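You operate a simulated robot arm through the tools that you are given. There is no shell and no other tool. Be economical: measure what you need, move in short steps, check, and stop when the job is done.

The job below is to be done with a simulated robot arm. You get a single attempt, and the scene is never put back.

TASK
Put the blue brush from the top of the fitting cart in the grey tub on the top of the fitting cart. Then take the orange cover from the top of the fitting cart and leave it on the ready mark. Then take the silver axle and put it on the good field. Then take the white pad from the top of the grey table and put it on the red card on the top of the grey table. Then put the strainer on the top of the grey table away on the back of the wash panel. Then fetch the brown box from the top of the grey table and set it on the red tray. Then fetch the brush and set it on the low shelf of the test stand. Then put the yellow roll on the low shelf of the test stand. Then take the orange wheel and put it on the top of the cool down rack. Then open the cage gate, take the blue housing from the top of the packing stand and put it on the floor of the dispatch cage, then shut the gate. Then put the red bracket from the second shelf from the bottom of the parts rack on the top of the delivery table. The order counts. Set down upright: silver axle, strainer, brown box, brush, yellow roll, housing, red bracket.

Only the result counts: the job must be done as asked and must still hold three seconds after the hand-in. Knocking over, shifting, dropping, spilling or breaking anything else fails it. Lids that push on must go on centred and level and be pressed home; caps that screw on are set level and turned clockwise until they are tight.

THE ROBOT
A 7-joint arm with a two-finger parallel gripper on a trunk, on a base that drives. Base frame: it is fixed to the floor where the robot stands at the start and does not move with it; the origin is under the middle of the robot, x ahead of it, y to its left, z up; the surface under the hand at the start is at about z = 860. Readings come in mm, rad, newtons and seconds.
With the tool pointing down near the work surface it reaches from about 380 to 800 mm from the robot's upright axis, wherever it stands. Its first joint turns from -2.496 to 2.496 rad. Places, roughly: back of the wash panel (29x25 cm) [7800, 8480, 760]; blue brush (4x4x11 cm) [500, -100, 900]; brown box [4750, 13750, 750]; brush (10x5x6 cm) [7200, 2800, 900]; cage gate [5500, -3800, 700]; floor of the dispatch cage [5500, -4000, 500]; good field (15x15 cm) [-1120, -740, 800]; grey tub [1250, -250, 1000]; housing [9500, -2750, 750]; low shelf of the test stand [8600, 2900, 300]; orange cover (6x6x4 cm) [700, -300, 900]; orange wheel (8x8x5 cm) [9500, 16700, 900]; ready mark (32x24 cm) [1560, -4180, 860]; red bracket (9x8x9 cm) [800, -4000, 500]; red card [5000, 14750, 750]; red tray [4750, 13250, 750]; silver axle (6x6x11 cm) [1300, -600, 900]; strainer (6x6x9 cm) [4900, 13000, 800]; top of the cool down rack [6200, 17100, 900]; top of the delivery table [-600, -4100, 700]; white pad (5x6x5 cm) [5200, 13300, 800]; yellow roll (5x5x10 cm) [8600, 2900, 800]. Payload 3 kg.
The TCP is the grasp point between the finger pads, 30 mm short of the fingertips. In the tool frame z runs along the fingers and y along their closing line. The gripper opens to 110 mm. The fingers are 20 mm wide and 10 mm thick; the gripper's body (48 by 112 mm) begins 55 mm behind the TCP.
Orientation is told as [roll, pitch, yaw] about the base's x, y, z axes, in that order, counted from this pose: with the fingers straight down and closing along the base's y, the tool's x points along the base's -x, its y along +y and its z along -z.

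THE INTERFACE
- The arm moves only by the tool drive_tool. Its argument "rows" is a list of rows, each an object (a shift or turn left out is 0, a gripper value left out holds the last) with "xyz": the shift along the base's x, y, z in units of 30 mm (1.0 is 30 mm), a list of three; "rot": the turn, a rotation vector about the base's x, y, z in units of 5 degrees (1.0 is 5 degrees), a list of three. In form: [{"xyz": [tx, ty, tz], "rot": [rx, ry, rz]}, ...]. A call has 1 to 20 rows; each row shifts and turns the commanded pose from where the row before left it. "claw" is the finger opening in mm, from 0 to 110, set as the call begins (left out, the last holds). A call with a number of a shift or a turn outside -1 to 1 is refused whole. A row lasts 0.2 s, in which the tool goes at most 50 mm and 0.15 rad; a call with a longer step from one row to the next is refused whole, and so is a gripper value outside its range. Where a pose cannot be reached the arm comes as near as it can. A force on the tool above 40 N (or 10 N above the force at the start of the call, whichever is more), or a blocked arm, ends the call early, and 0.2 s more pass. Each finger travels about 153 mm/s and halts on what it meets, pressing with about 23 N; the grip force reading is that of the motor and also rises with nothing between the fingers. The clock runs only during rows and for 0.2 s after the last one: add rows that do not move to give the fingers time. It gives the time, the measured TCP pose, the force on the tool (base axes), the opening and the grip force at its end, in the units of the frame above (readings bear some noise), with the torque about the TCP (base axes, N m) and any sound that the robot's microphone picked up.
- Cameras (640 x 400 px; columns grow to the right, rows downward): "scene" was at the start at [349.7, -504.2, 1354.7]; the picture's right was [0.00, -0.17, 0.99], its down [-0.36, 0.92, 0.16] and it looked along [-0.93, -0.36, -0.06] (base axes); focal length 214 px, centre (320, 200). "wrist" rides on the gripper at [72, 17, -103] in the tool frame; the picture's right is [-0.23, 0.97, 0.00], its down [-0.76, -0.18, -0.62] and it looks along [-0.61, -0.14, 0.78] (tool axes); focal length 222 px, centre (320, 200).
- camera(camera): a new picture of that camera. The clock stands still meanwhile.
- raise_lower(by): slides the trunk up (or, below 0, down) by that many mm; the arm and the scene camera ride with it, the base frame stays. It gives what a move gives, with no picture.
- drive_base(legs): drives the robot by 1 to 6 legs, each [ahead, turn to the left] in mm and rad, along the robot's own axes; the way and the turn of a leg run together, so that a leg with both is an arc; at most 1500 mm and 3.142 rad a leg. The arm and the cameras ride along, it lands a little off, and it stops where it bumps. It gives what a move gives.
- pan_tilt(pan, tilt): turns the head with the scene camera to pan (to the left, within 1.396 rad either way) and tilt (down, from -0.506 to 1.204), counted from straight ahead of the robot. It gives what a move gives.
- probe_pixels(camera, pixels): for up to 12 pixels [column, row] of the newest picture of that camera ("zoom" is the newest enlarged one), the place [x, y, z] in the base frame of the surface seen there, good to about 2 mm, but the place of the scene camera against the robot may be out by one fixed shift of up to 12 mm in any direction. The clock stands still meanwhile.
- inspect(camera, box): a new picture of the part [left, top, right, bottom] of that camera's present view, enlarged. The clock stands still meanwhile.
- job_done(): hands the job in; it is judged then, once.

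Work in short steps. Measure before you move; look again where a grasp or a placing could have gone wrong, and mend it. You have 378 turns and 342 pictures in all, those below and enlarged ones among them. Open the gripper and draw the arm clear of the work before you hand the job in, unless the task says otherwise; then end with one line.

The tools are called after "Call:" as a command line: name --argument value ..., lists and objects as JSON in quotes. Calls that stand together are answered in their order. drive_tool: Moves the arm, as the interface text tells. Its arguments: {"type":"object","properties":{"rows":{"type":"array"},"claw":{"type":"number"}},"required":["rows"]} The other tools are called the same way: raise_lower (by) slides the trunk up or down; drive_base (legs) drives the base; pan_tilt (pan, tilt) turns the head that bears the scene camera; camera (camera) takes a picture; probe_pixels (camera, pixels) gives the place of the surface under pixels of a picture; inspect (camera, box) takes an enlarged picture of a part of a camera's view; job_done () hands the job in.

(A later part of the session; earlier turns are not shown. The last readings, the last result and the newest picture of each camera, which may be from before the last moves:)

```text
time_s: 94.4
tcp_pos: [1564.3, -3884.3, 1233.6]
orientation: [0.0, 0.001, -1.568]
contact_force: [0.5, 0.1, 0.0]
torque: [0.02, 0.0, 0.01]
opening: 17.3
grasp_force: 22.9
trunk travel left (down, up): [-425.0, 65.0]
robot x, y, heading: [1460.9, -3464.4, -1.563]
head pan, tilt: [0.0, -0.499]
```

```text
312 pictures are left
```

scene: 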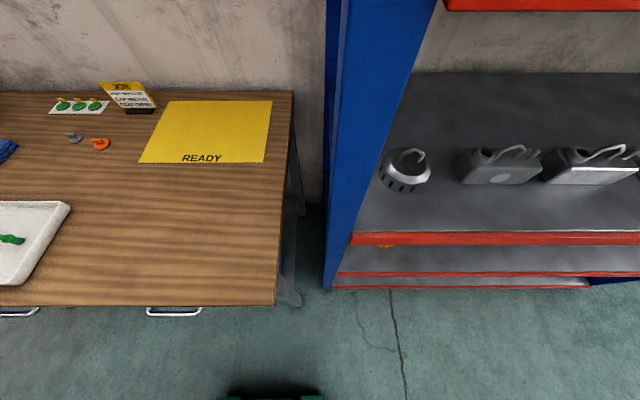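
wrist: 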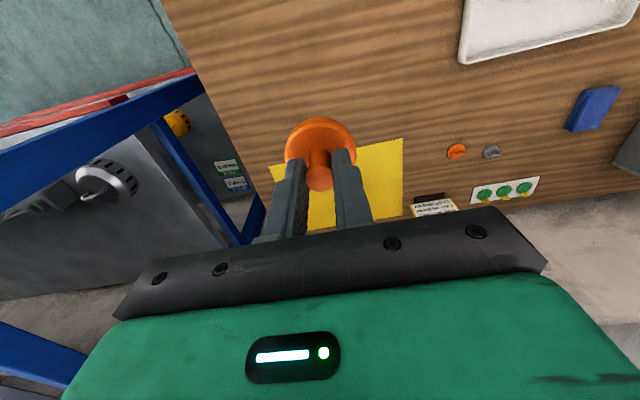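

I move ahead 272 mm over the mark and descend to about 20 mm above contact.

Call:
drive_tool --rows '[{"xyz": [0, -1, 0]}, {"xyz": [0, -1, 0]}, {"xyz": [0, -1, 0]}, {"xyz": [0, -1, 0]}, {"xyz": [0, -1, 0]}, {"xyz": [0, -1, 0]}, {"xyz": [0, -1, -0.5]}, {"xyz": [0, -1, -1]}, {"xyz": [0, -1, -1]}, {"xyz": [0, 0, -1]}, {"xyz": [0, 0, -1]}, {"xyz": [0, 0, -1]}, {"xyz": [0, 0, -1]}, {"xyz": [0, 0, -1]}, {"xyz": [0, 0, -1]}, {"xyz": [0, 0, -1]}, {"xyz": [0, 0, -0.6]}, {}]'

Call:
camera --camera "wrist"

```text
time_s: 98.2
tcp_pos: [1562.5, -4154.5, 929.5]
orientation: [-0.001, -0.001, -1.567]
contact_force: [-0.4, -0.1, -0.9]
torque: [-0.02, -0.02, -0.02]
opening: 17.2
grasp_force: 23.1
trunk travel left (down, up): [-425.0, 65.0]
robot x, y, heading: [1460.5, -3463.9, -1.563]
head pan, tilt: [0.0, -0.499]
```

```text
311 pictures are left
```

wrist: 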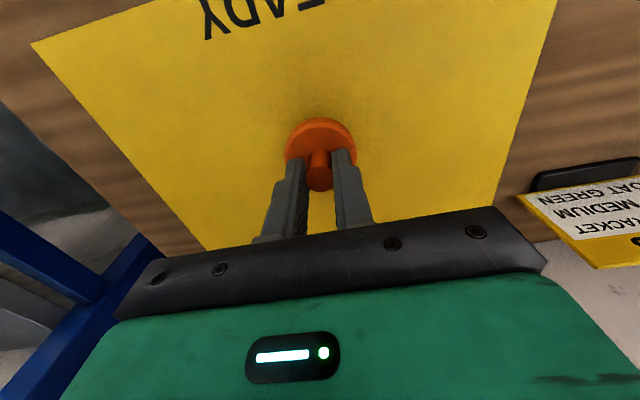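

Over the mark; I lower gently to contact and release.

Call:
drive_tool --rows '[{"xyz": [0, 0, -0.25]}, {"xyz": [0, 0, -0.25]}, {"xyz": [0, 0, -0.15]}, {}]'

Call:
drive_tool --rows '[{}, {}]' --claw 50

Call:
drive_tool --rows '[{"xyz": [0, 0, 1]}, {"xyz": [0, 0, 1]}, {"xyz": [0, 0, 1]}, {"xyz": [0, 0, 1]}, {"xyz": [0, 0, 1]}, {"xyz": [0, 0, 1]}, {"xyz": [0, 0, 1]}, {"xyz": [0, 0, 1]}, {"xyz": [0, 0, 1]}, {"xyz": [0, 0, 1]}]'

Call:
camera --camera "wrist"

```text
time_s: 99.2
tcp_pos: [1563.9, -4154.8, 911.4]
orientation: [-0.001, -0.001, -1.569]
contact_force: [0.2, -0.4, -0.2]
torque: [-0.03, 0.04, 0.03]
opening: 17.4
grasp_force: 23.2
trunk travel left (down, up): [-425.0, 65.0]
robot x, y, heading: [1456.3, -3465.2, -1.565]
head pan, tilt: [0.0, -0.499]
```

```text
time_s: 99.8
tcp_pos: [1563.6, -4153.8, 911.0]
orientation: [0.001, 0.0, -1.566]
contact_force: [-1.0, 0.2, -1.0]
torque: [-0.01, 0.0, 0.03]
opening: 50.0
grasp_force: 0.1
trunk travel left (down, up): [-425.0, 65.0]
robot x, y, heading: [1455.3, -3466.0, -1.562]
head pan, tilt: [0.0, -0.499]
```

```text
time_s: 102.0
tcp_pos: [1565.0, -4152.4, 1212.7]
orientation: [0.001, 0.001, -1.567]
contact_force: [-0.6, 0.3, 0.3]
torque: [0.01, 0.01, -0.02]
opening: 50.1
grasp_force: 0.1
trunk travel left (down, up): [-425.0, 65.0]
robot x, y, heading: [1459.8, -3467.1, -1.562]
head pan, tilt: [0.0, -0.499]
```

```text
310 pictures are left
```

wrist: 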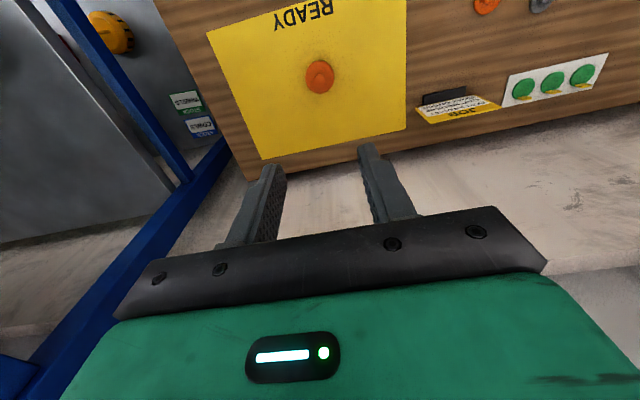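

The cover lies on the mark. I draw the hand back, then reverse to the cart's right side at y≈-1195 and turn to face -x, with the axle on my right.

Call:
drive_tool --rows '[{"xyz": [0, 1, 0.5]}, {"xyz": [0, 1, 0]}, {"xyz": [0, 1, 0]}, {"xyz": [0, 1, 0]}, {"xyz": [0, 1, 0]}, {"xyz": [0, 1, 0]}, {"xyz": [0, 1, 0]}, {"xyz": [0, 1, 0]}, {"xyz": [0, 1, 0]}]'

Call:
drive_base --legs '[[-1200, 0], [-1070, 0], [0, -1.578]]'

Call:
pan_tilt --pan -1.0 --tilt 0.2

Call:
camera --camera "scene"

```text
time_s: 104.0
tcp_pos: [1564.3, -3883.6, 1225.1]
orientation: [0.003, 0.002, -1.566]
contact_force: [0.9, -0.5, 0.6]
torque: [0.05, -0.02, -0.02]
opening: 49.8
grasp_force: 0.1
trunk travel left (down, up): [-425.0, 65.0]
robot x, y, heading: [1460.5, -3460.0, -1.554]
head pan, tilt: [0.0, -0.499]
```

```text
time_s: 119.2
tcp_pos: [1021.9, -1283.6, 1225.5]
orientation: [-0.001, -0.002, 3.121]
contact_force: [1.4, -0.6, 1.3]
torque: [0.01, -0.03, -0.02]
opening: 50.2
grasp_force: 0.0
trunk travel left (down, up): [-425.0, 65.0]
robot x, y, heading: [1444.5, -1242.1, 3.132]
head pan, tilt: [0.0, -0.499]
```

```text
time_s: 120.5
tcp_pos: [1023.2, -1284.7, 1227.0]
orientation: [0.0, 0.0, 3.121]
contact_force: [0.6, 0.0, -1.3]
torque: [0.03, 0.0, -0.01]
opening: 50.4
grasp_force: 0.1
trunk travel left (down, up): [-425.0, 65.0]
robot x, y, heading: [1444.7, -1241.6, 3.135]
head pan, tilt: [-1.0, 0.201]
```

```text
309 pictures are left
```

scene: 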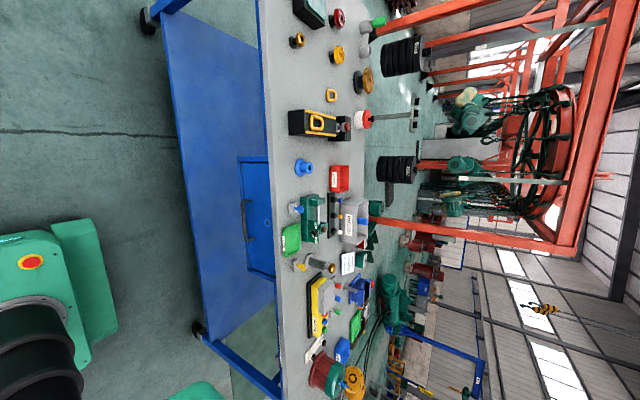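

I swing the hand over to the axle area at (1330,-600), going round at safe radius and height.

Call:
drive_tool --rows '[{"xyz": [0, 1, 0]}, {"xyz": [0, 1, 0]}, {"xyz": [0, 1, 0]}, {"xyz": [0, 1, 0]}, {"xyz": [0, 1, 0]}, {"xyz": [0, 1, 0]}, {"xyz": [0, 1, 0]}, {"xyz": [0, 1, 0]}, {"xyz": [0.3, 1, 0]}, {"xyz": [0.5, 1, 0]}, {"xyz": [0.7, 1, 0]}, {"xyz": [0.7, 1, 0]}, {"xyz": [0.7, 1, 0]}, {"xyz": [0.9, 1, 0]}, {"xyz": [0.9, 1, 0]}, {"xyz": [0.9, 1, 0]}, {"xyz": [1, 1, 0]}, {"xyz": [1, 1, 0]}, {"xyz": [1, 1, 0]}, {"xyz": [1, 1, 0]}]'

Call:
camera --camera "wrist"

```text
time_s: 124.7
tcp_pos: [1310.6, -683.6, 1225.8]
orientation: [0.001, 0.002, 3.122]
contact_force: [0.1, 0.2, 0.0]
torque: [0.03, 0.0, 0.03]
opening: 50.2
grasp_force: 0.1
trunk travel left (down, up): [-425.0, 65.0]
robot x, y, heading: [1439.6, -1240.1, 3.132]
head pan, tilt: [-1.0, 0.201]
```

```text
308 pictures are left
```

wrist: 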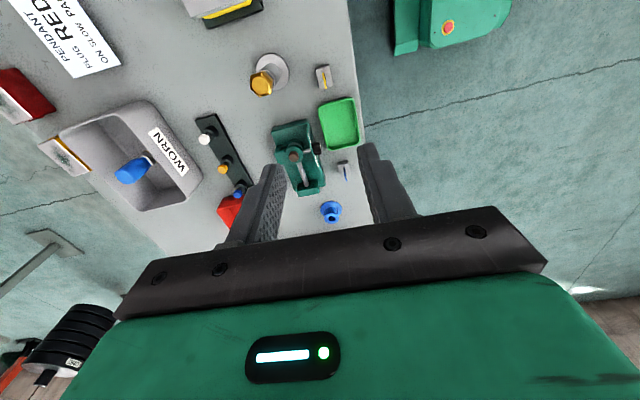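

The axle (gold-topped) is at (265,78). I zoom and probe it.

Call:
inspect --camera "wrist" --box '[230, 40, 310, 110]'

Call:
probe_pixels --camera "wrist" --pixels '[[262, 84], [268, 74], [270, 68], [284, 66], [275, 55], [274, 90], [323, 75], [205, 135], [258, 84], [290, 150]]'

```text
5.71 times, centred on (270, 75) of wrist
```

zoom: 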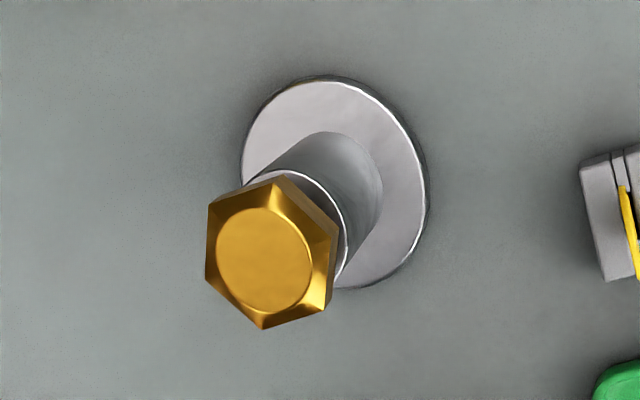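

```text
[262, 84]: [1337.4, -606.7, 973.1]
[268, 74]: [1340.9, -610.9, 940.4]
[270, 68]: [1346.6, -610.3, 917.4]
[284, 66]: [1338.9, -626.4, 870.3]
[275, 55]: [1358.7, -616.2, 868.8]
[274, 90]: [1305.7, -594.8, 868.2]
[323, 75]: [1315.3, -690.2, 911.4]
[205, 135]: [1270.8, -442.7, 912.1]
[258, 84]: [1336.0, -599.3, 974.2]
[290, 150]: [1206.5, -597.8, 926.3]
```

I probe the hex corners in the zoom to find how its flats lie.

Call:
probe_pixels --camera "zoom" --pixels '[[214, 215], [213, 275], [262, 318], [316, 300], [322, 235], [280, 190], [265, 258], [262, 82], [408, 245], [330, 82], [420, 200]]'

```text
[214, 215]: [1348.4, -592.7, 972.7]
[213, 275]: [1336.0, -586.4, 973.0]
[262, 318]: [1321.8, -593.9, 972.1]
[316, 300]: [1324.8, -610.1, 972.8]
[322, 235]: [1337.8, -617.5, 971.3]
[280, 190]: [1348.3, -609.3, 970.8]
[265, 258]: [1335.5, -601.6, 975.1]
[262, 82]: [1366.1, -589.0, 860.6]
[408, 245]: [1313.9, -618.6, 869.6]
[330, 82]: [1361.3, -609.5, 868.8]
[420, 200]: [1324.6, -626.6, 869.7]
```

Hex flats face 0°/60°/120°, so I turn the hand +30° while centring over (1336,-602), then descend to z≈1020.

Call:
drive_tool --rows '[{"xyz": [0.15, 0.45, 0], "rot": [0, 0, 1]}, {"xyz": [0.15, 0.45, 0], "rot": [0, 0, 1]}, {"xyz": [0.15, 0.45, 0], "rot": [0, 0, 1]}, {"xyz": [0.15, 0.45, 0], "rot": [0, 0, 1]}, {"xyz": [0.15, 0.45, 0], "rot": [0, 0, 1]}, {"xyz": [0.1, 0.45, 0], "rot": [0, 0, 1]}, {"xyz": [0, 0, -1]}, {"xyz": [0, 0, -1]}, {"xyz": [0, 0, -1]}, {"xyz": [0, 0, -1]}, {"xyz": [0, 0, -1]}, {"xyz": [0, 0, -1]}, {"xyz": [0, 0, -0.8]}, {}]' --claw 80

Call:
camera --camera "wrist"

```text
time_s: 127.7
tcp_pos: [1335.9, -601.4, 1022.7]
orientation: [0.0, -0.002, -2.639]
contact_force: [-0.5, 0.2, 0.1]
torque: [0.02, 0.0, 0.0]
opening: 80.0
grasp_force: 0.1
trunk travel left (down, up): [-425.0, 65.0]
robot x, y, heading: [1443.7, -1243.6, 3.137]
head pan, tilt: [-1.0, 0.201]
```

```text
306 pictures are left
```

wrist: 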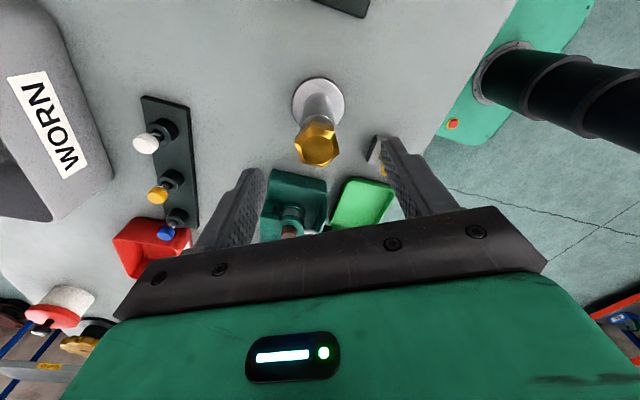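

Axle is centred. I lower 63 mm, then close.

Call:
drive_tool --rows '[{"xyz": [0, 0, -0.8]}, {"xyz": [0, 0, -0.8]}, {"xyz": [0, 0, -0.5]}, {}]' --claw 60

Call:
drive_tool --rows '[{}, {}, {}, {}]' --claw 0

Call:
drive_tool --rows '[{"xyz": [0, 0, 0.3]}, {"xyz": [0, 0, 0.5]}, {"xyz": [0, 0, 0.8]}, {"xyz": [0, 0, 1]}, {"xyz": [0, 0, 1]}, {"xyz": [0, 0, 1]}, {"xyz": [0, 0, 1]}, {"xyz": [0, 0, 1]}, {"xyz": [0, 0, 1]}, {"xyz": [0, 0, 1]}, {"xyz": [0, 0, 1]}, {"xyz": [0, 0, 1]}]'

Call:
camera --camera "wrist"

```text
time_s: 128.7
tcp_pos: [1337.4, -603.5, 960.0]
orientation: [0.002, 0.001, -2.639]
contact_force: [-0.3, 1.1, 0.2]
torque: [0.01, 0.01, -0.01]
opening: 60.0
grasp_force: 0.1
trunk travel left (down, up): [-425.0, 65.0]
robot x, y, heading: [1444.0, -1244.4, 3.134]
head pan, tilt: [-1.0, 0.201]
```

```text
time_s: 129.7
tcp_pos: [1336.6, -602.9, 960.0]
orientation: [0.001, 0.0, -2.638]
contact_force: [-0.9, 2.0, -0.4]
torque: [0.02, 0.02, 0.02]
opening: 31.8
grasp_force: 23.1
trunk travel left (down, up): [-425.0, 65.0]
robot x, y, heading: [1443.9, -1240.2, 3.129]
head pan, tilt: [-1.0, 0.201]
```

```text
time_s: 132.3
tcp_pos: [1335.5, -603.2, 1277.9]
orientation: [0.002, 0.0, -2.637]
contact_force: [-0.4, 1.1, -6.9]
torque: [-0.02, 0.0, 0.01]
opening: 31.8
grasp_force: 22.9
trunk travel left (down, up): [-425.0, 65.0]
robot x, y, heading: [1439.9, -1243.7, 3.131]
head pan, tilt: [-1.0, 0.201]
```

```text
305 pictures are left
```

wrist: 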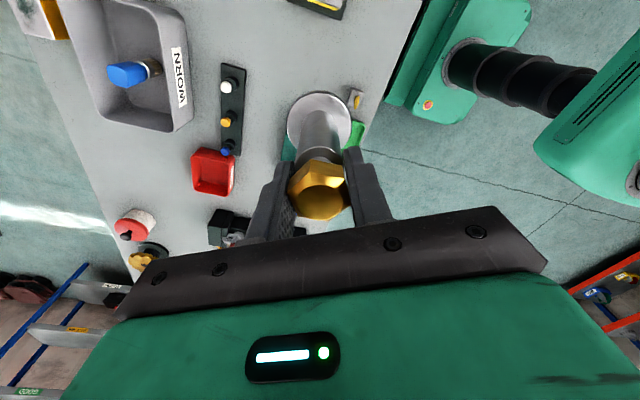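

The axle is held upright. I swing the hand back to the robot's front and drive along -x toward the good-field bench, stopping early to look.

Call:
drive_tool --rows '[{"xyz": [-1, -1, 0]}, {"xyz": [-1, -1, 0]}, {"xyz": [-1, -1, 0]}, {"xyz": [-1, -1, 0]}, {"xyz": [-0.9, -1, 0]}, {"xyz": [-0.9, -1, 0]}, {"xyz": [-0.9, -1, 0]}, {"xyz": [-0.7, -1, 0]}, {"xyz": [-0.7, -1, 0]}, {"xyz": [-0.7, -1, 0]}, {"xyz": [-0.5, -1, 0]}, {"xyz": [-0.3, -1, 0]}, {"xyz": [0, -1, 0]}, {"xyz": [0, -1, 0]}, {"xyz": [0, -1, 0]}, {"xyz": [0, -1, 0]}, {"xyz": [0, -1, 0]}, {"xyz": [0, -1, 0]}, {"xyz": [0, -1, 0]}, {"xyz": [0, -1, 0]}]'

Call:
drive_base --legs '[[1500, 0], [150, 0]]'

Call:
pan_tilt --pan -0.2 --tilt -0.45

Call:
camera --camera "scene"

```text
time_s: 136.5
tcp_pos: [1049.5, -1202.9, 1277.9]
orientation: [0.001, -0.001, -2.639]
contact_force: [1.1, 0.5, -7.3]
torque: [-0.02, -0.03, -0.01]
opening: 32.3
grasp_force: 23.0
trunk travel left (down, up): [-425.0, 65.0]
robot x, y, heading: [1446.3, -1242.8, 3.131]
head pan, tilt: [-1.0, 0.201]
```

```text
time_s: 144.9
tcp_pos: [-614.1, -1191.4, 1277.9]
orientation: [0.001, -0.001, -2.635]
contact_force: [0.4, 0.3, -7.3]
torque: [0.01, -0.01, 0.0]
opening: 32.1
grasp_force: 22.9
trunk travel left (down, up): [-425.0, 65.0]
robot x, y, heading: [-215.7, -1228.6, 3.135]
head pan, tilt: [-1.0, 0.201]
```

```text
time_s: 146.1
tcp_pos: [-613.9, -1191.2, 1279.4]
orientation: [0.001, 0.001, -2.636]
contact_force: [0.8, -1.3, -7.5]
torque: [0.01, 0.01, 0.02]
opening: 31.8
grasp_force: 22.6
trunk travel left (down, up): [-425.0, 65.0]
robot x, y, heading: [-219.9, -1231.0, 3.132]
head pan, tilt: [-0.201, -0.45]
```

```text
304 pictures are left
```

scene: 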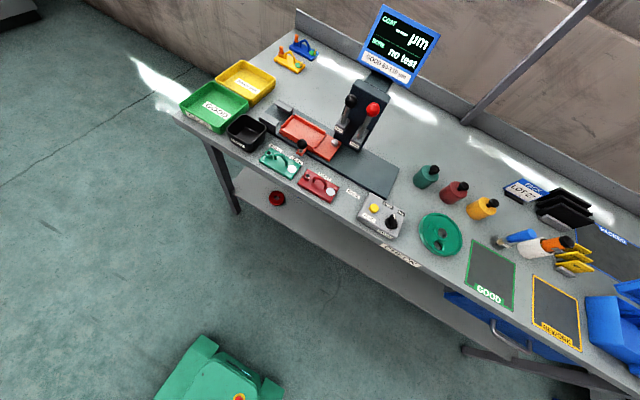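

The GOOD field is the dark square at (490,275). I probe its corners, the table edge and neighbours.

Call:
probe_pixels --camera "scene" --pixels '[[472, 241], [517, 262], [464, 287], [512, 307], [490, 272], [440, 233], [483, 205], [505, 238], [560, 300], [400, 258], [590, 372]]'

Call:
inspect --camera "scene" --box '[400, 150, 640, 360]'

```text
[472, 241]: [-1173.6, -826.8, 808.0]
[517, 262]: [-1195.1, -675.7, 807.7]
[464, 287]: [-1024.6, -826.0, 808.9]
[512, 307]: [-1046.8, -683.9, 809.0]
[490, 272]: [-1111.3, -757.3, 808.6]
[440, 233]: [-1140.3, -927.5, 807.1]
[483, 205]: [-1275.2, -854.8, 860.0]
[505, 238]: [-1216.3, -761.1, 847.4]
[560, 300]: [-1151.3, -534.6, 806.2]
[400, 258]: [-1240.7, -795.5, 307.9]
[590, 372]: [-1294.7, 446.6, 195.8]
```

```text
1.90 times, centred on (520, 255) of scene
```

zoom: 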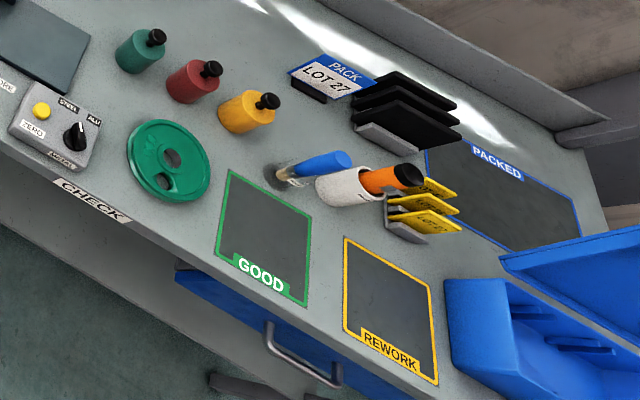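

The field centre is about (-1110,-753). I shift the hand to y≈-850 to keep clear of the screen, drive 400 mm closer, and re-check with the wrist camera.

Call:
drive_tool --rows '[{"xyz": [0, 1, 0]}, {"xyz": [0, 1, 0]}, {"xyz": [0, 1, 0]}, {"xyz": [0, 1, 0]}, {"xyz": [0, 1, 0]}, {"xyz": [0, 1, 0]}, {"xyz": [0, 1, 0]}, {"xyz": [0, 1, 0]}, {"xyz": [0, 1, 0]}, {"xyz": [0, 1, 0]}, {"xyz": [0, 1, 0]}, {"xyz": [0, 0.6, 0]}]'

Call:
drive_base --legs '[[400, 0]]'

Call:
camera --camera "wrist"

```text
time_s: 148.7
tcp_pos: [-613.0, -843.2, 1279.0]
orientation: [0.003, 0.003, -2.636]
contact_force: [0.3, -0.8, -7.5]
torque: [0.03, 0.02, 0.04]
opening: 31.8
grasp_force: 23.9
trunk travel left (down, up): [-425.0, 65.0]
robot x, y, heading: [-215.7, -1224.5, 3.135]
head pan, tilt: [-0.201, -0.45]
```

```text
time_s: 151.2
tcp_pos: [-1014.8, -839.0, 1277.5]
orientation: [0.001, 0.0, -2.64]
contact_force: [0.3, -0.5, -7.4]
torque: [-0.01, -0.01, 0.03]
opening: 32.1
grasp_force: 22.9
trunk travel left (down, up): [-425.0, 65.0]
robot x, y, heading: [-620.4, -1224.1, 3.132]
head pan, tilt: [-0.201, -0.45]
```

```text
302 pictures are left
```

wrist: 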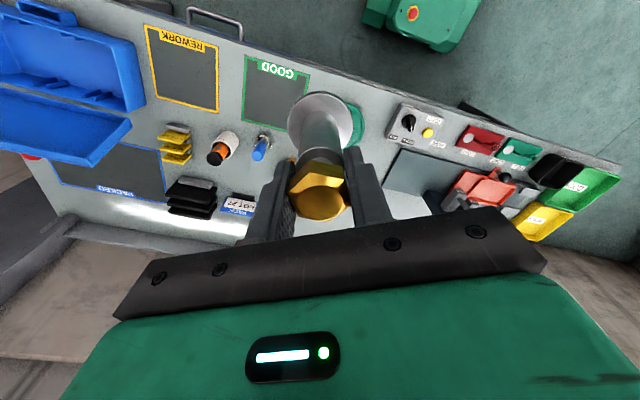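

I probe the field corners with the (unshifted) wrist camera.

Call:
probe_pixels --camera "wrist" --pixels '[[246, 58], [309, 72], [244, 119], [270, 90], [262, 148], [225, 142], [305, 90], [245, 90]]'

```text
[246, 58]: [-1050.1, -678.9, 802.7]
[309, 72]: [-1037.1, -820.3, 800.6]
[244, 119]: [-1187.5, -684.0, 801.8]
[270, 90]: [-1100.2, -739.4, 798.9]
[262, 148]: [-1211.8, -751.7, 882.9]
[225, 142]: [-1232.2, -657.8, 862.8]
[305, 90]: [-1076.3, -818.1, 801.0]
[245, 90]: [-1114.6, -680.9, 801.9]
```

Field spans x -1190…-1040, y -820…-677, z≈801. I move over (-1106,-749) and lower to about 25 mm above contact (TCP ≈ 925).

Call:
drive_tool --rows '[{"xyz": [-0.75, 0.75, 0]}, {"xyz": [-0.75, 0.75, 0]}, {"xyz": [-0.75, 0.75, 0]}, {"xyz": [-0.75, 0.75, 0]}, {"xyz": [0, 0, -1]}, {"xyz": [0, 0, -1]}, {"xyz": [0, 0, -1]}, {"xyz": [0, 0, -1]}, {"xyz": [0, 0, -1]}, {"xyz": [0, 0, -1]}, {"xyz": [0, 0, -1]}, {"xyz": [0, 0, -1]}, {"xyz": [0, 0, -1]}, {"xyz": [0, 0, -1]}, {"xyz": [0, 0, -1]}, {"xyz": [0, 0, -0.8]}, {}]'

Call:
camera --camera "wrist"

```text
time_s: 154.8
tcp_pos: [-1107.5, -748.9, 925.1]
orientation: [0.002, 0.002, -2.638]
contact_force: [-0.1, -0.7, -2.4]
torque: [-0.02, 0.02, 0.02]
opening: 32.1
grasp_force: 22.5
trunk travel left (down, up): [-425.0, 65.0]
robot x, y, heading: [-623.0, -1226.0, 3.133]
head pan, tilt: [-0.201, -0.45]
```

```text
301 pictures are left
```

wrist: 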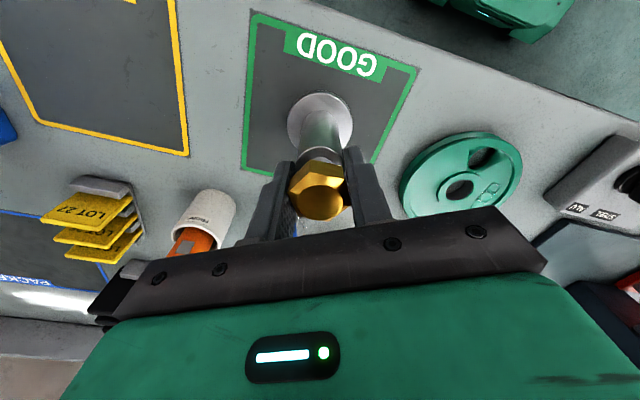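

The force dropped from -7.4 to -2.4 N, so something may already be touching. I look from the scene camera and probe the flange before going on.

Call:
probe_pixels --camera "wrist" --pixels '[[305, 103], [340, 103], [292, 125], [320, 125], [380, 150], [280, 80]]'

Call:
pan_tilt --pan -0.1 --tilt 0.1

Call:
camera --camera "scene"

```text
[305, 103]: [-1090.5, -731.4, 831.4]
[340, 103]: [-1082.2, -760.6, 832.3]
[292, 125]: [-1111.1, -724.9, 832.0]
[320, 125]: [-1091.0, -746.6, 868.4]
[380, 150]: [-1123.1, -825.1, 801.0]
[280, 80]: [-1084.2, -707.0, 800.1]
```

```text
time_s: 155.7
tcp_pos: [-1106.8, -748.9, 923.5]
orientation: [0.002, 0.0, -2.638]
contact_force: [-0.3, 0.8, -0.5]
torque: [0.0, -0.01, 0.01]
opening: 31.9
grasp_force: 23.5
trunk travel left (down, up): [-425.0, 65.0]
robot x, y, heading: [-623.0, -1226.7, 3.131]
head pan, tilt: [-0.099, 0.099]
```

```text
300 pictures are left
```

scene: 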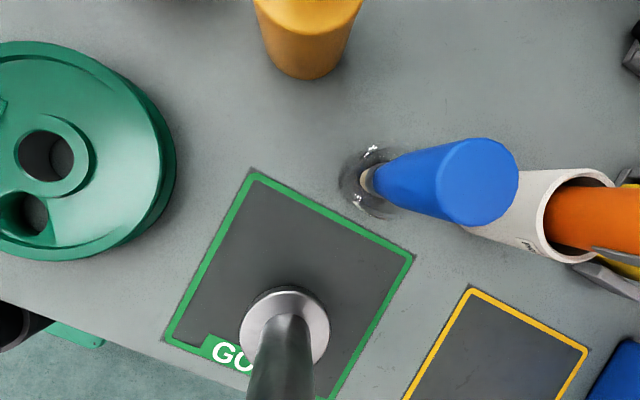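

Flange bottom is still ≈22 mm above the field and nothing visible is touched. I lower 6 mm and watch the force.

Call:
drive_tool --rows '[{"xyz": [0, 0, -0.2]}, {}]'

Call:
camera --camera "wrist"

```text
time_s: 156.3
tcp_pos: [-1106.4, -749.0, 918.4]
orientation: [0.001, -0.001, -2.638]
contact_force: [-0.5, 0.1, -0.9]
torque: [0.0, 0.0, 0.0]
opening: 31.8
grasp_force: 23.1
trunk travel left (down, up): [-425.0, 65.0]
robot x, y, heading: [-619.1, -1225.5, 3.136]
head pan, tilt: [-0.099, 0.099]
```

```text
299 pictures are left
```

wrist: 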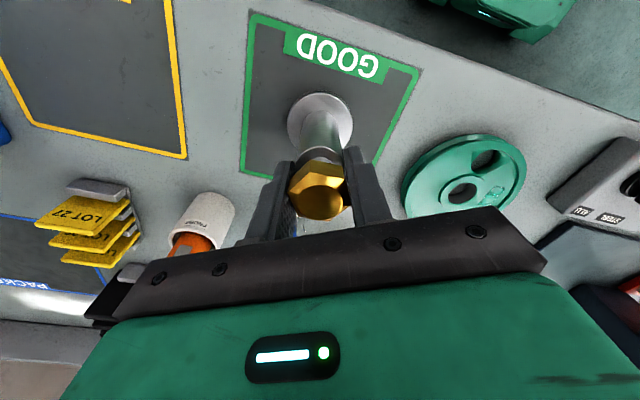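

No contact increase (likely the sensor re-zeroing). I lower 16 mm more slowly.

Call:
drive_tool --rows '[{"xyz": [0, 0, -0.2]}, {"xyz": [0, 0, -0.2]}, {"xyz": [0, 0, -0.12]}, {}]'

Call:
probe_pixels --camera "wrist" --pixels '[[305, 103], [340, 103]]'

```text
time_s: 157.3
tcp_pos: [-1105.3, -749.2, 903.7]
orientation: [0.003, 0.001, -2.637]
contact_force: [0.6, 0.1, -1.0]
torque: [-0.02, 0.0, 0.0]
opening: 31.8
grasp_force: 23.4
trunk travel left (down, up): [-425.0, 65.0]
robot x, y, heading: [-620.2, -1224.3, 3.127]
head pan, tilt: [-0.099, 0.099]
```

```text
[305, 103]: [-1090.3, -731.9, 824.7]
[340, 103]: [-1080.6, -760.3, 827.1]
```

I continue in 1.5 mm steps until it touches.

Call:
drive_tool --rows '[{"xyz": [0, 0, -0.05]}, {"xyz": [0, 0, -0.05]}, {}]'

Call:
camera --camera "wrist"

Call:
probe_pixels --camera "wrist" --pixels '[[305, 103], [340, 103], [280, 80], [260, 130]]'

```text
time_s: 158.1
tcp_pos: [-1105.9, -749.6, 900.7]
orientation: [0.001, 0.0, -2.637]
contact_force: [0.3, -0.8, 0.9]
torque: [0.13, -0.09, 0.0]
opening: 32.0
grasp_force: 22.9
trunk travel left (down, up): [-425.0, 65.0]
robot x, y, heading: [-623.6, -1228.7, 3.135]
head pan, tilt: [-0.099, 0.099]
```

```text
298 pictures are left
```

wrist: 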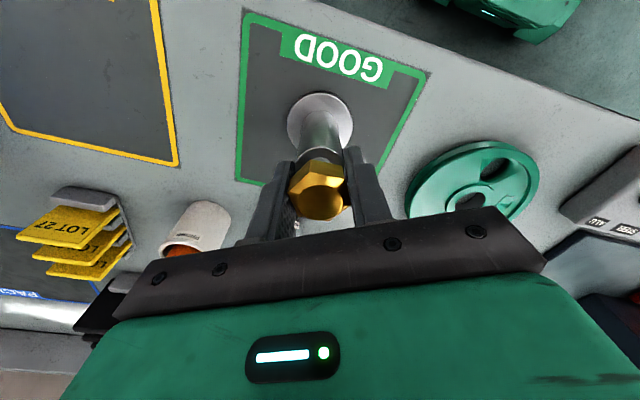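

```text
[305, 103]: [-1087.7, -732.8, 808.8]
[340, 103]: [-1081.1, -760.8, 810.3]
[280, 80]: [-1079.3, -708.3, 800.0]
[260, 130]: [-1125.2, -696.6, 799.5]
```

Flange top is at 809, so it rests on the field. I release and rise straight up.

Call:
drive_tool --rows '[{}, {}]' --claw 60

Call:
drive_tool --rows '[{"xyz": [0, 0, 0.5]}, {"xyz": [0, 0, 1]}, {"xyz": [0, 0, 1]}, {"xyz": [0, 0, 1]}, {"xyz": [0, 0, 1]}, {"xyz": [0, 0, 1]}, {"xyz": [0, 0, 1]}, {"xyz": [0, 0, 1]}, {"xyz": [0, 0, 1]}, {"xyz": [0, 0, 1]}, {"xyz": [0, 0, 1]}]'

Call:
camera --camera "wrist"

```text
time_s: 158.7
tcp_pos: [-1106.9, -750.3, 899.5]
orientation: [0.001, -0.001, -2.637]
contact_force: [-0.3, -0.4, 0.5]
torque: [0.01, -0.01, 0.03]
opening: 60.1
grasp_force: 0.0
trunk travel left (down, up): [-425.0, 65.0]
robot x, y, heading: [-627.7, -1226.4, 3.13]
head pan, tilt: [-0.099, 0.099]
```

```text
time_s: 161.1
tcp_pos: [-1105.2, -749.6, 1214.7]
orientation: [0.001, 0.001, -2.64]
contact_force: [-0.6, 0.0, -0.9]
torque: [-0.05, -0.02, 0.04]
opening: 60.2
grasp_force: 0.0
trunk travel left (down, up): [-425.0, 65.0]
robot x, y, heading: [-622.2, -1223.6, 3.137]
head pan, tilt: [-0.099, 0.099]
```

```text
297 pictures are left
```

wrist: 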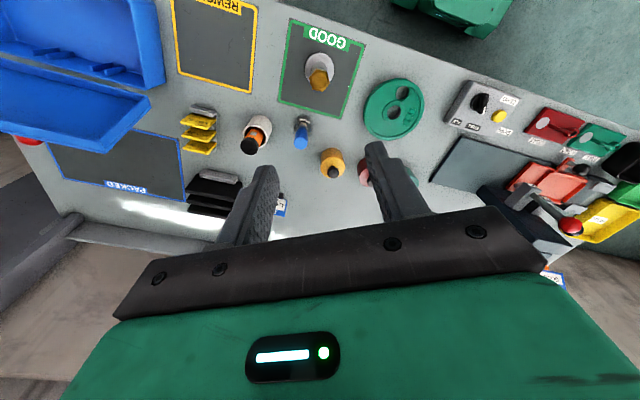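

The axle stands on the GOOD field. I draw the hand in (undoing the yaw), back off, turn round to face +x and drive east past the cart, then survey toward the north.

Call:
drive_tool --rows '[{"xyz": [0.75, -0.7, 0.2], "rot": [0, 0, -1]}, {"xyz": [0.75, -0.7, 0.2], "rot": [0, 0, -1]}, {"xyz": [0.75, -0.7, 0.2], "rot": [0, 0, -1]}, {"xyz": [0.75, -0.7, 0.2], "rot": [0, 0, -1]}, {"xyz": [0.75, -0.7, 0.2], "rot": [0, 0, -1]}, {"xyz": [0.75, -0.7, 0.2], "rot": [0, 0, -0.9]}, {"xyz": [0.75, -0.7, 0]}, {"xyz": [0.75, -0.7, 0]}]'

Call:
drive_base --legs '[[-450, 0], [0, 3.141], [1500, 0], [1500, 0]]'

Call:
pan_tilt --pan 0 --tilt -0.5

Call:
camera --camera "scene"

Call:
pan_tilt --pan 1.3 --tilt -0.2

Call:
camera --camera "scene"

```text
time_s: 162.9
tcp_pos: [-926.0, -918.4, 1250.7]
orientation: [0.001, -0.001, 3.129]
contact_force: [0.1, 0.4, 0.3]
torque: [-0.02, -0.02, 0.02]
opening: 60.1
grasp_force: 0.0
trunk travel left (down, up): [-425.0, 65.0]
robot x, y, heading: [-621.3, -1223.5, 3.131]
head pan, tilt: [-0.099, 0.099]
```

```text
time_s: 187.2
tcp_pos: [3125.6, -1543.2, 1251.4]
orientation: [0.001, 0.0, -0.004]
contact_force: [-0.2, 0.7, 0.2]
torque: [-0.02, 0.0, 0.0]
opening: 60.2
grasp_force: 0.0
trunk travel left (down, up): [-425.0, 65.0]
robot x, y, heading: [2819.4, -1237.7, -0.003]
head pan, tilt: [-0.099, 0.099]
```

```text
time_s: 188.2
tcp_pos: [3125.5, -1543.3, 1251.9]
orientation: [0.002, 0.0, -0.004]
contact_force: [-0.1, 0.5, -0.1]
torque: [-0.02, -0.01, -0.01]
opening: 60.0
grasp_force: 0.0
trunk travel left (down, up): [-425.0, 65.0]
robot x, y, heading: [2817.3, -1236.4, 0.0]
head pan, tilt: [0.0, -0.499]
```

```text
296 pictures are left
```

scene: 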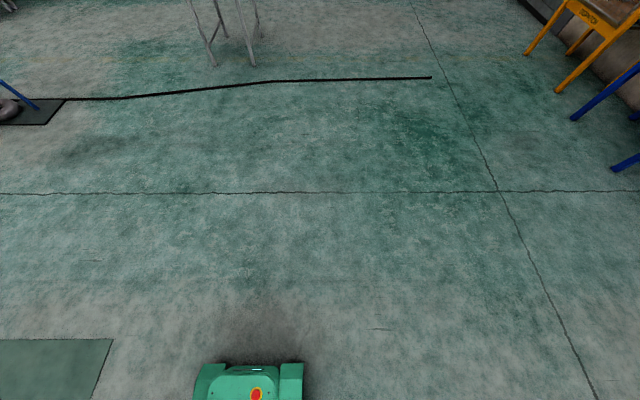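

```text
time_s: 189.7
tcp_pos: [3125.4, -1543.8, 1251.4]
orientation: [0.002, 0.001, -0.004]
contact_force: [-0.1, 0.2, -0.4]
torque: [0.0, -0.01, 0.02]
opening: 60.1
grasp_force: 0.0
trunk travel left (down, up): [-425.0, 65.0]
robot x, y, heading: [2817.7, -1237.5, 0.003]
head pan, tilt: [1.3, -0.201]
```

```text
295 pictures are left
```

scene: 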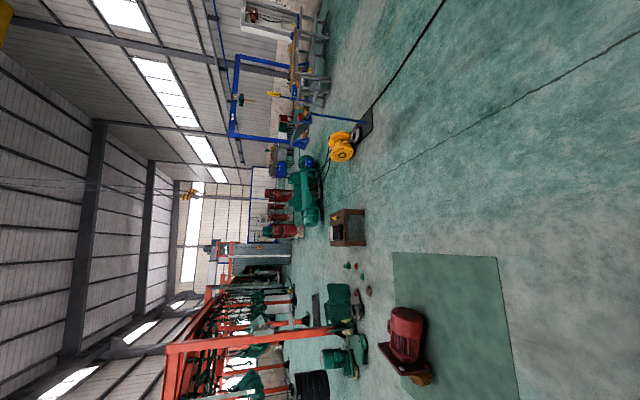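

I probe distances in this northward view (image left is up, image top is +x).

Call:
probe_pixels --camera "scene" --pixels '[[370, 115], [345, 140], [318, 85], [322, 30], [320, 185], [345, 230], [298, 230], [245, 190], [205, 195], [300, 70], [245, 15], [290, 270]]'

Call:
inspect --camera "scene" --box '[180, 0, 400, 260]'

```text
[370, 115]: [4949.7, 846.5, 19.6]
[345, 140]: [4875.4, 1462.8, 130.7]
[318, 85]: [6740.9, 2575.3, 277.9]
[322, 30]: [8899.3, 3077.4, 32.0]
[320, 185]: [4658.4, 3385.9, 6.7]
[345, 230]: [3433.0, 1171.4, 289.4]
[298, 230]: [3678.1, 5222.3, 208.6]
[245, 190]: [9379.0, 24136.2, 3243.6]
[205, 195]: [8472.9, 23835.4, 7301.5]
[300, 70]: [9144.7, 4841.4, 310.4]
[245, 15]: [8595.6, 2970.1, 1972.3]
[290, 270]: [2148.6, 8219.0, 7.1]
```

```text
1.54 times, centred on (290, 130) of scene
```

zoom: 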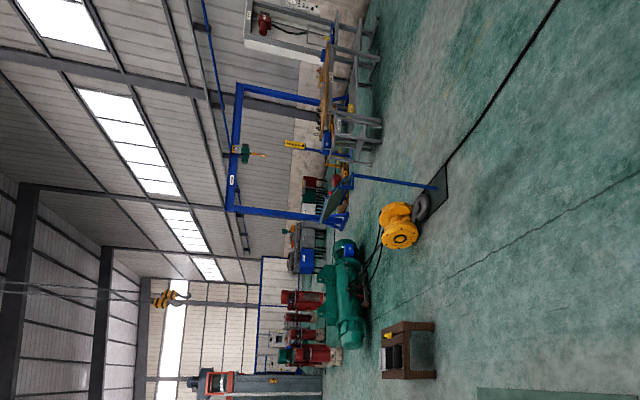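

The hall runs to y≈24 m. I'll try a northward passage east of the small brown table (x≈3430) and west of the yellow motor (x≈4875): drive to (4050,-240) facing north and look.

Call:
drive_base --legs '[[1230, 0], [0, 1.571], [900, 0]]'

Call:
pan_tilt --pan 0 --tilt -0.506

Call:
camera --camera "scene"

```text
time_s: 204.2
tcp_pos: [4336.4, -18.2, 1251.9]
orientation: [0.001, 0.0, 1.574]
contact_force: [0.0, -0.1, 0.6]
torque: [0.0, 0.0, 0.02]
opening: 60.1
grasp_force: 0.0
trunk travel left (down, up): [-425.0, 65.0]
robot x, y, heading: [4029.1, -326.0, 1.578]
head pan, tilt: [1.3, -0.201]
```

```text
time_s: 205.7
tcp_pos: [4335.9, -18.5, 1252.3]
orientation: [0.002, 0.001, 1.573]
contact_force: [0.2, 0.2, -0.9]
torque: [0.0, -0.03, -0.02]
opening: 60.0
grasp_force: 0.0
trunk travel left (down, up): [-425.0, 65.0]
robot x, y, heading: [4028.4, -325.6, 1.573]
head pan, tilt: [0.0, -0.499]
```

```text
293 pictures are left
```

scene: 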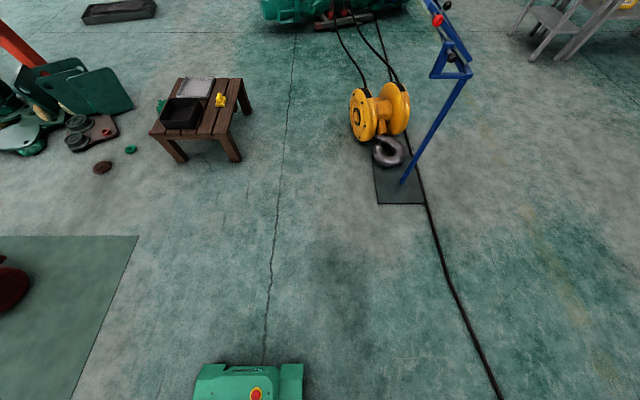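

I probe the passage: table's right leg, yellow motor, the green pump's left end, and the black slab.

Call:
probe_pixels --camera "scene" --pixels '[[235, 160], [248, 112], [356, 130], [380, 203], [265, 22], [300, 24], [155, 12], [85, 22], [225, 40], [130, 110], [200, 15]]'

```text
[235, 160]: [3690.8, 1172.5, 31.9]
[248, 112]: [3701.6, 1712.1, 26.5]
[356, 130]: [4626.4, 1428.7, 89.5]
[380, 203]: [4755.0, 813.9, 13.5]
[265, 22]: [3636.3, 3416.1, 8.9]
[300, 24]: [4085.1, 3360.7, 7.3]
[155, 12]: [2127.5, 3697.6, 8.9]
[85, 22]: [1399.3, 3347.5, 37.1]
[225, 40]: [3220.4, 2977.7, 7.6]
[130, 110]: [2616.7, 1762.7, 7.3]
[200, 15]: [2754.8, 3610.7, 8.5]
```

The gap between table (x≤3700) and motor (x≥4590) is ~890 mm. I centre the hand in front of the robot, go through at x≈4110, then turn northwest toward x≈2950.

Call:
drive_tool --rows '[{"xyz": [-1, 0.33, 0]}, {"xyz": [-1, 0.33, 0]}, {"xyz": [-1, 0.33, 0]}, {"xyz": [-1, 0.33, 0]}, {"xyz": [-1, 0.33, 0]}, {"xyz": [-1, 0.33, 0]}, {"xyz": [-1, 0.33, 0]}, {"xyz": [-1, 0.33, 0]}, {"xyz": [-1, 0.33, 0]}, {"xyz": [-1, 0.33, 0]}]'

Call:
drive_base --legs '[[0, -0.05], [1250, 0], [1050, 0], [0, 0.7]]'

Call:
camera --camera "scene"

```text
time_s: 207.8
tcp_pos: [4035.9, 80.8, 1253.0]
orientation: [0.001, 0.003, 1.572]
contact_force: [0.5, 0.3, 0.2]
torque: [-0.02, 0.01, 0.0]
opening: 59.9
grasp_force: 0.0
trunk travel left (down, up): [-425.0, 65.0]
robot x, y, heading: [4032.0, -329.6, 1.574]
head pan, tilt: [0.0, -0.499]
```

```text
time_s: 221.5
tcp_pos: [3890.8, 2303.0, 1253.2]
orientation: [0.001, 0.002, 2.211]
contact_force: [-0.3, -0.4, -0.6]
torque: [0.01, 0.01, 0.02]
opening: 59.8
grasp_force: 0.0
trunk travel left (down, up): [-425.0, 65.0]
robot x, y, heading: [4146.7, 1986.9, 2.214]
head pan, tilt: [0.0, -0.499]
```

```text
292 pictures are left
```

scene: 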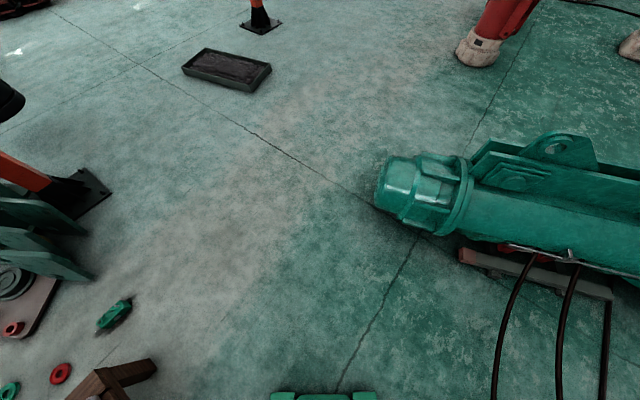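

I probe the pump's end, slab, gantry legs, and red pump foot to choose the next leg.

Call:
probe_pixels --camera "scene" --pixels '[[380, 205], [268, 88], [262, 30], [470, 62], [95, 190], [360, 60], [120, 320], [640, 55], [400, 10], [90, 278]]'

Call:
pan_tilt --pan -1.2 --tilt -0.3

Call:
camera --camera "scene"

```text
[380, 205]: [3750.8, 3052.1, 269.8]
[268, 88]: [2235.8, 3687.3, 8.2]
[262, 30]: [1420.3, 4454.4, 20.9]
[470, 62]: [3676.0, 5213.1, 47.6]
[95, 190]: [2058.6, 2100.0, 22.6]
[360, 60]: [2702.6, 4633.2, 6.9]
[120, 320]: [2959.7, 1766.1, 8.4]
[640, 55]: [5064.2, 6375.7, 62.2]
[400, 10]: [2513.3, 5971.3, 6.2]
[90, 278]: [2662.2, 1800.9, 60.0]
```

```text
time_s: 222.9
tcp_pos: [3891.9, 2305.2, 1253.7]
orientation: [0.0, 0.0, 2.212]
contact_force: [-0.2, -0.2, -0.3]
torque: [0.01, -0.01, -0.01]
opening: 60.0
grasp_force: 0.1
trunk travel left (down, up): [-425.0, 65.0]
robot x, y, heading: [4149.0, 1982.4, 2.212]
head pan, tilt: [-1.201, -0.3]
```

```text
291 pictures are left
```

scene: 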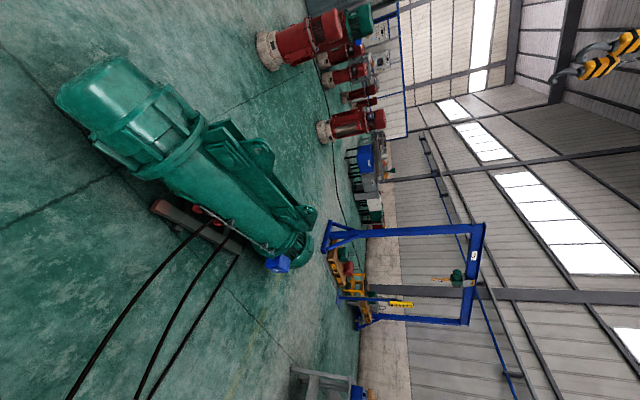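

I go round the pump's end: heading 2.6 for 1350 mm, then north along x≈2990 to y≈5200.

Call:
drive_base --legs '[[0, 0.388], [1350, 0], [0, -1.03], [1300, 0], [1200, 0]]'

Call:
pan_tilt --pan 0 --tilt -0.506

Call:
camera --camera "scene"

Call:
pan_tilt --pan -1.0 --tilt -0.4

Call:
camera --camera "scene"

```text
time_s: 245.3
tcp_pos: [2892.8, 5572.6, 1253.7]
orientation: [0.003, 0.002, 1.601]
contact_force: [-0.3, -0.3, 0.0]
torque: [0.0, 0.01, -0.02]
opening: 60.0
grasp_force: 0.0
trunk travel left (down, up): [-425.0, 65.0]
robot x, y, heading: [2917.7, 5165.8, 1.603]
head pan, tilt: [-1.201, -0.3]
```

```text
time_s: 246.7
tcp_pos: [2892.3, 5571.4, 1254.3]
orientation: [0.002, 0.002, 1.599]
contact_force: [-0.3, 0.1, -0.5]
torque: [-0.01, 0.03, -0.01]
opening: 60.0
grasp_force: 0.1
trunk travel left (down, up): [-425.0, 65.0]
robot x, y, heading: [2919.2, 5162.1, 1.602]
head pan, tilt: [0.0, -0.499]
```

```text
290 pictures are left
```

scene: 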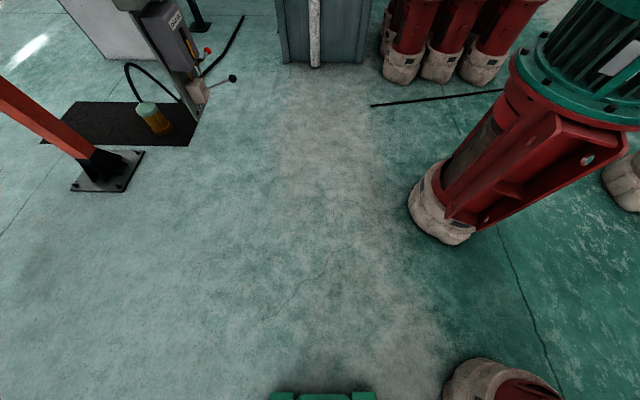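

```text
time_s: 248.0
tcp_pos: [2893.1, 5572.8, 1253.6]
orientation: [0.002, 0.004, 1.601]
contact_force: [0.1, -1.1, 0.3]
torque: [-0.02, 0.01, 0.01]
opening: 59.9
grasp_force: 0.1
trunk travel left (down, up): [-425.0, 65.0]
robot x, y, heading: [2919.8, 5160.7, 1.602]
head pan, tilt: [-1.0, -0.4]
```

```text
289 pictures are left
```

scene: 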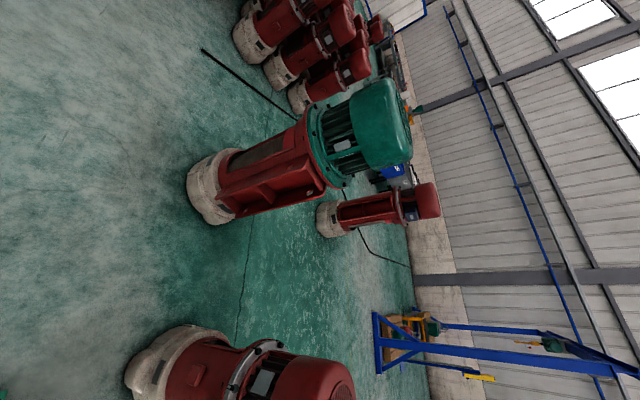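

I look ahead again and probe the obstacles there.

Call:
pan_tilt --pan 0 --tilt -0.506

Call:
camera --camera "scene"

Call:
probe_pixels --camera "scene" --pixels '[[145, 160], [190, 140], [235, 78], [283, 62], [362, 62], [385, 75], [372, 105], [412, 215], [200, 28], [120, 55], [290, 20], [365, 20]]'

```text
time_s: 249.2
tcp_pos: [2893.1, 5572.9, 1254.0]
orientation: [0.002, 0.0, 1.601]
contact_force: [0.2, -0.3, 0.1]
torque: [0.04, 0.02, -0.01]
opening: 60.0
grasp_force: 0.1
trunk travel left (down, up): [-425.0, 65.0]
robot x, y, heading: [2919.2, 5165.8, 1.601]
head pan, tilt: [0.0, -0.499]
```

```text
288 pictures are left
```

scene: 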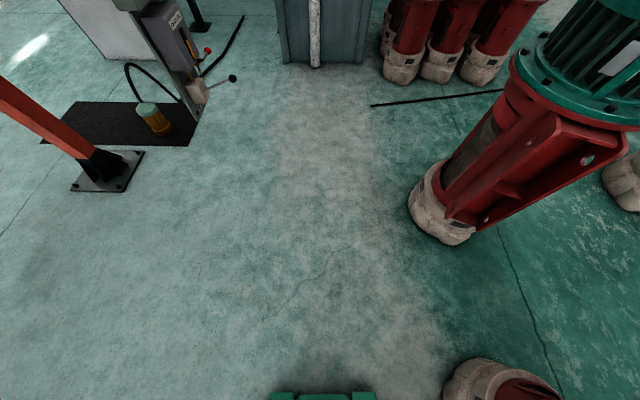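

```text
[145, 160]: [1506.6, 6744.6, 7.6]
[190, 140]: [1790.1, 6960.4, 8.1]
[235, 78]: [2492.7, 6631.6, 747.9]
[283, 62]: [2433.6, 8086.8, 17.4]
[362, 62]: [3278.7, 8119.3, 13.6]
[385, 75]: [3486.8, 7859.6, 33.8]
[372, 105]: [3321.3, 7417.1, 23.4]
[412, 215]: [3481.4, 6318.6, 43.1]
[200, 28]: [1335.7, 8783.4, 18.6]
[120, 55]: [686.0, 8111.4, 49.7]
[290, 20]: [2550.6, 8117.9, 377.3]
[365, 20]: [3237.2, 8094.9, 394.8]
```

A cabinet stands ahead at y≈8100, x 2430–3280. I advance to y≈6900 in the gap (x 2490–3480) and look around its left side.

Call:
drive_base --legs '[[0, -0.035], [1500, 0], [150, 0]]'

Call:
camera --camera "scene"

Call:
pan_tilt --pan 1.1 --tilt -0.5

Call:
camera --camera "scene"

```text
time_s: 258.0
tcp_pos: [2921.8, 7213.2, 1254.2]
orientation: [0.002, 0.001, 1.559]
contact_force: [-0.4, 0.1, 0.4]
torque: [0.03, 0.01, 0.01]
opening: 59.8
grasp_force: 0.1
trunk travel left (down, up): [-425.0, 65.0]
robot x, y, heading: [2933.3, 6806.2, 1.562]
head pan, tilt: [0.0, -0.499]
```

```text
287 pictures are left
```

scene: 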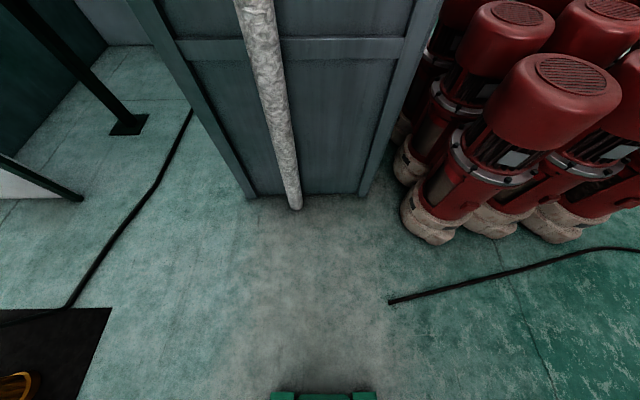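

```text
time_s: 259.3
tcp_pos: [2922.0, 7213.0, 1254.7]
orientation: [0.003, 0.002, 1.558]
contact_force: [-0.2, 0.3, -0.1]
torque: [0.02, 0.0, 0.01]
opening: 59.9
grasp_force: 0.1
trunk travel left (down, up): [-425.0, 65.0]
robot x, y, heading: [2928.8, 6803.9, 1.559]
head pan, tilt: [1.1, -0.499]
```

```text
286 pictures are left
```

scene: 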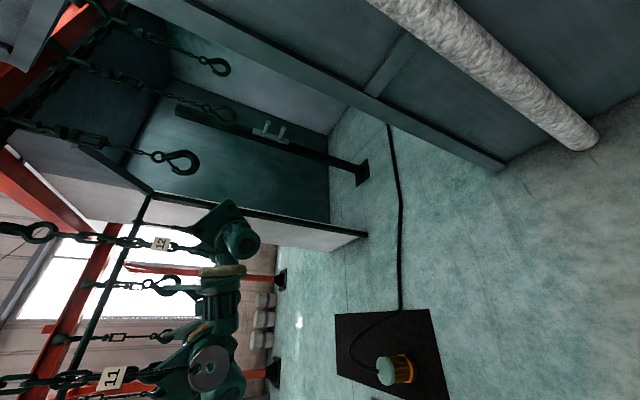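

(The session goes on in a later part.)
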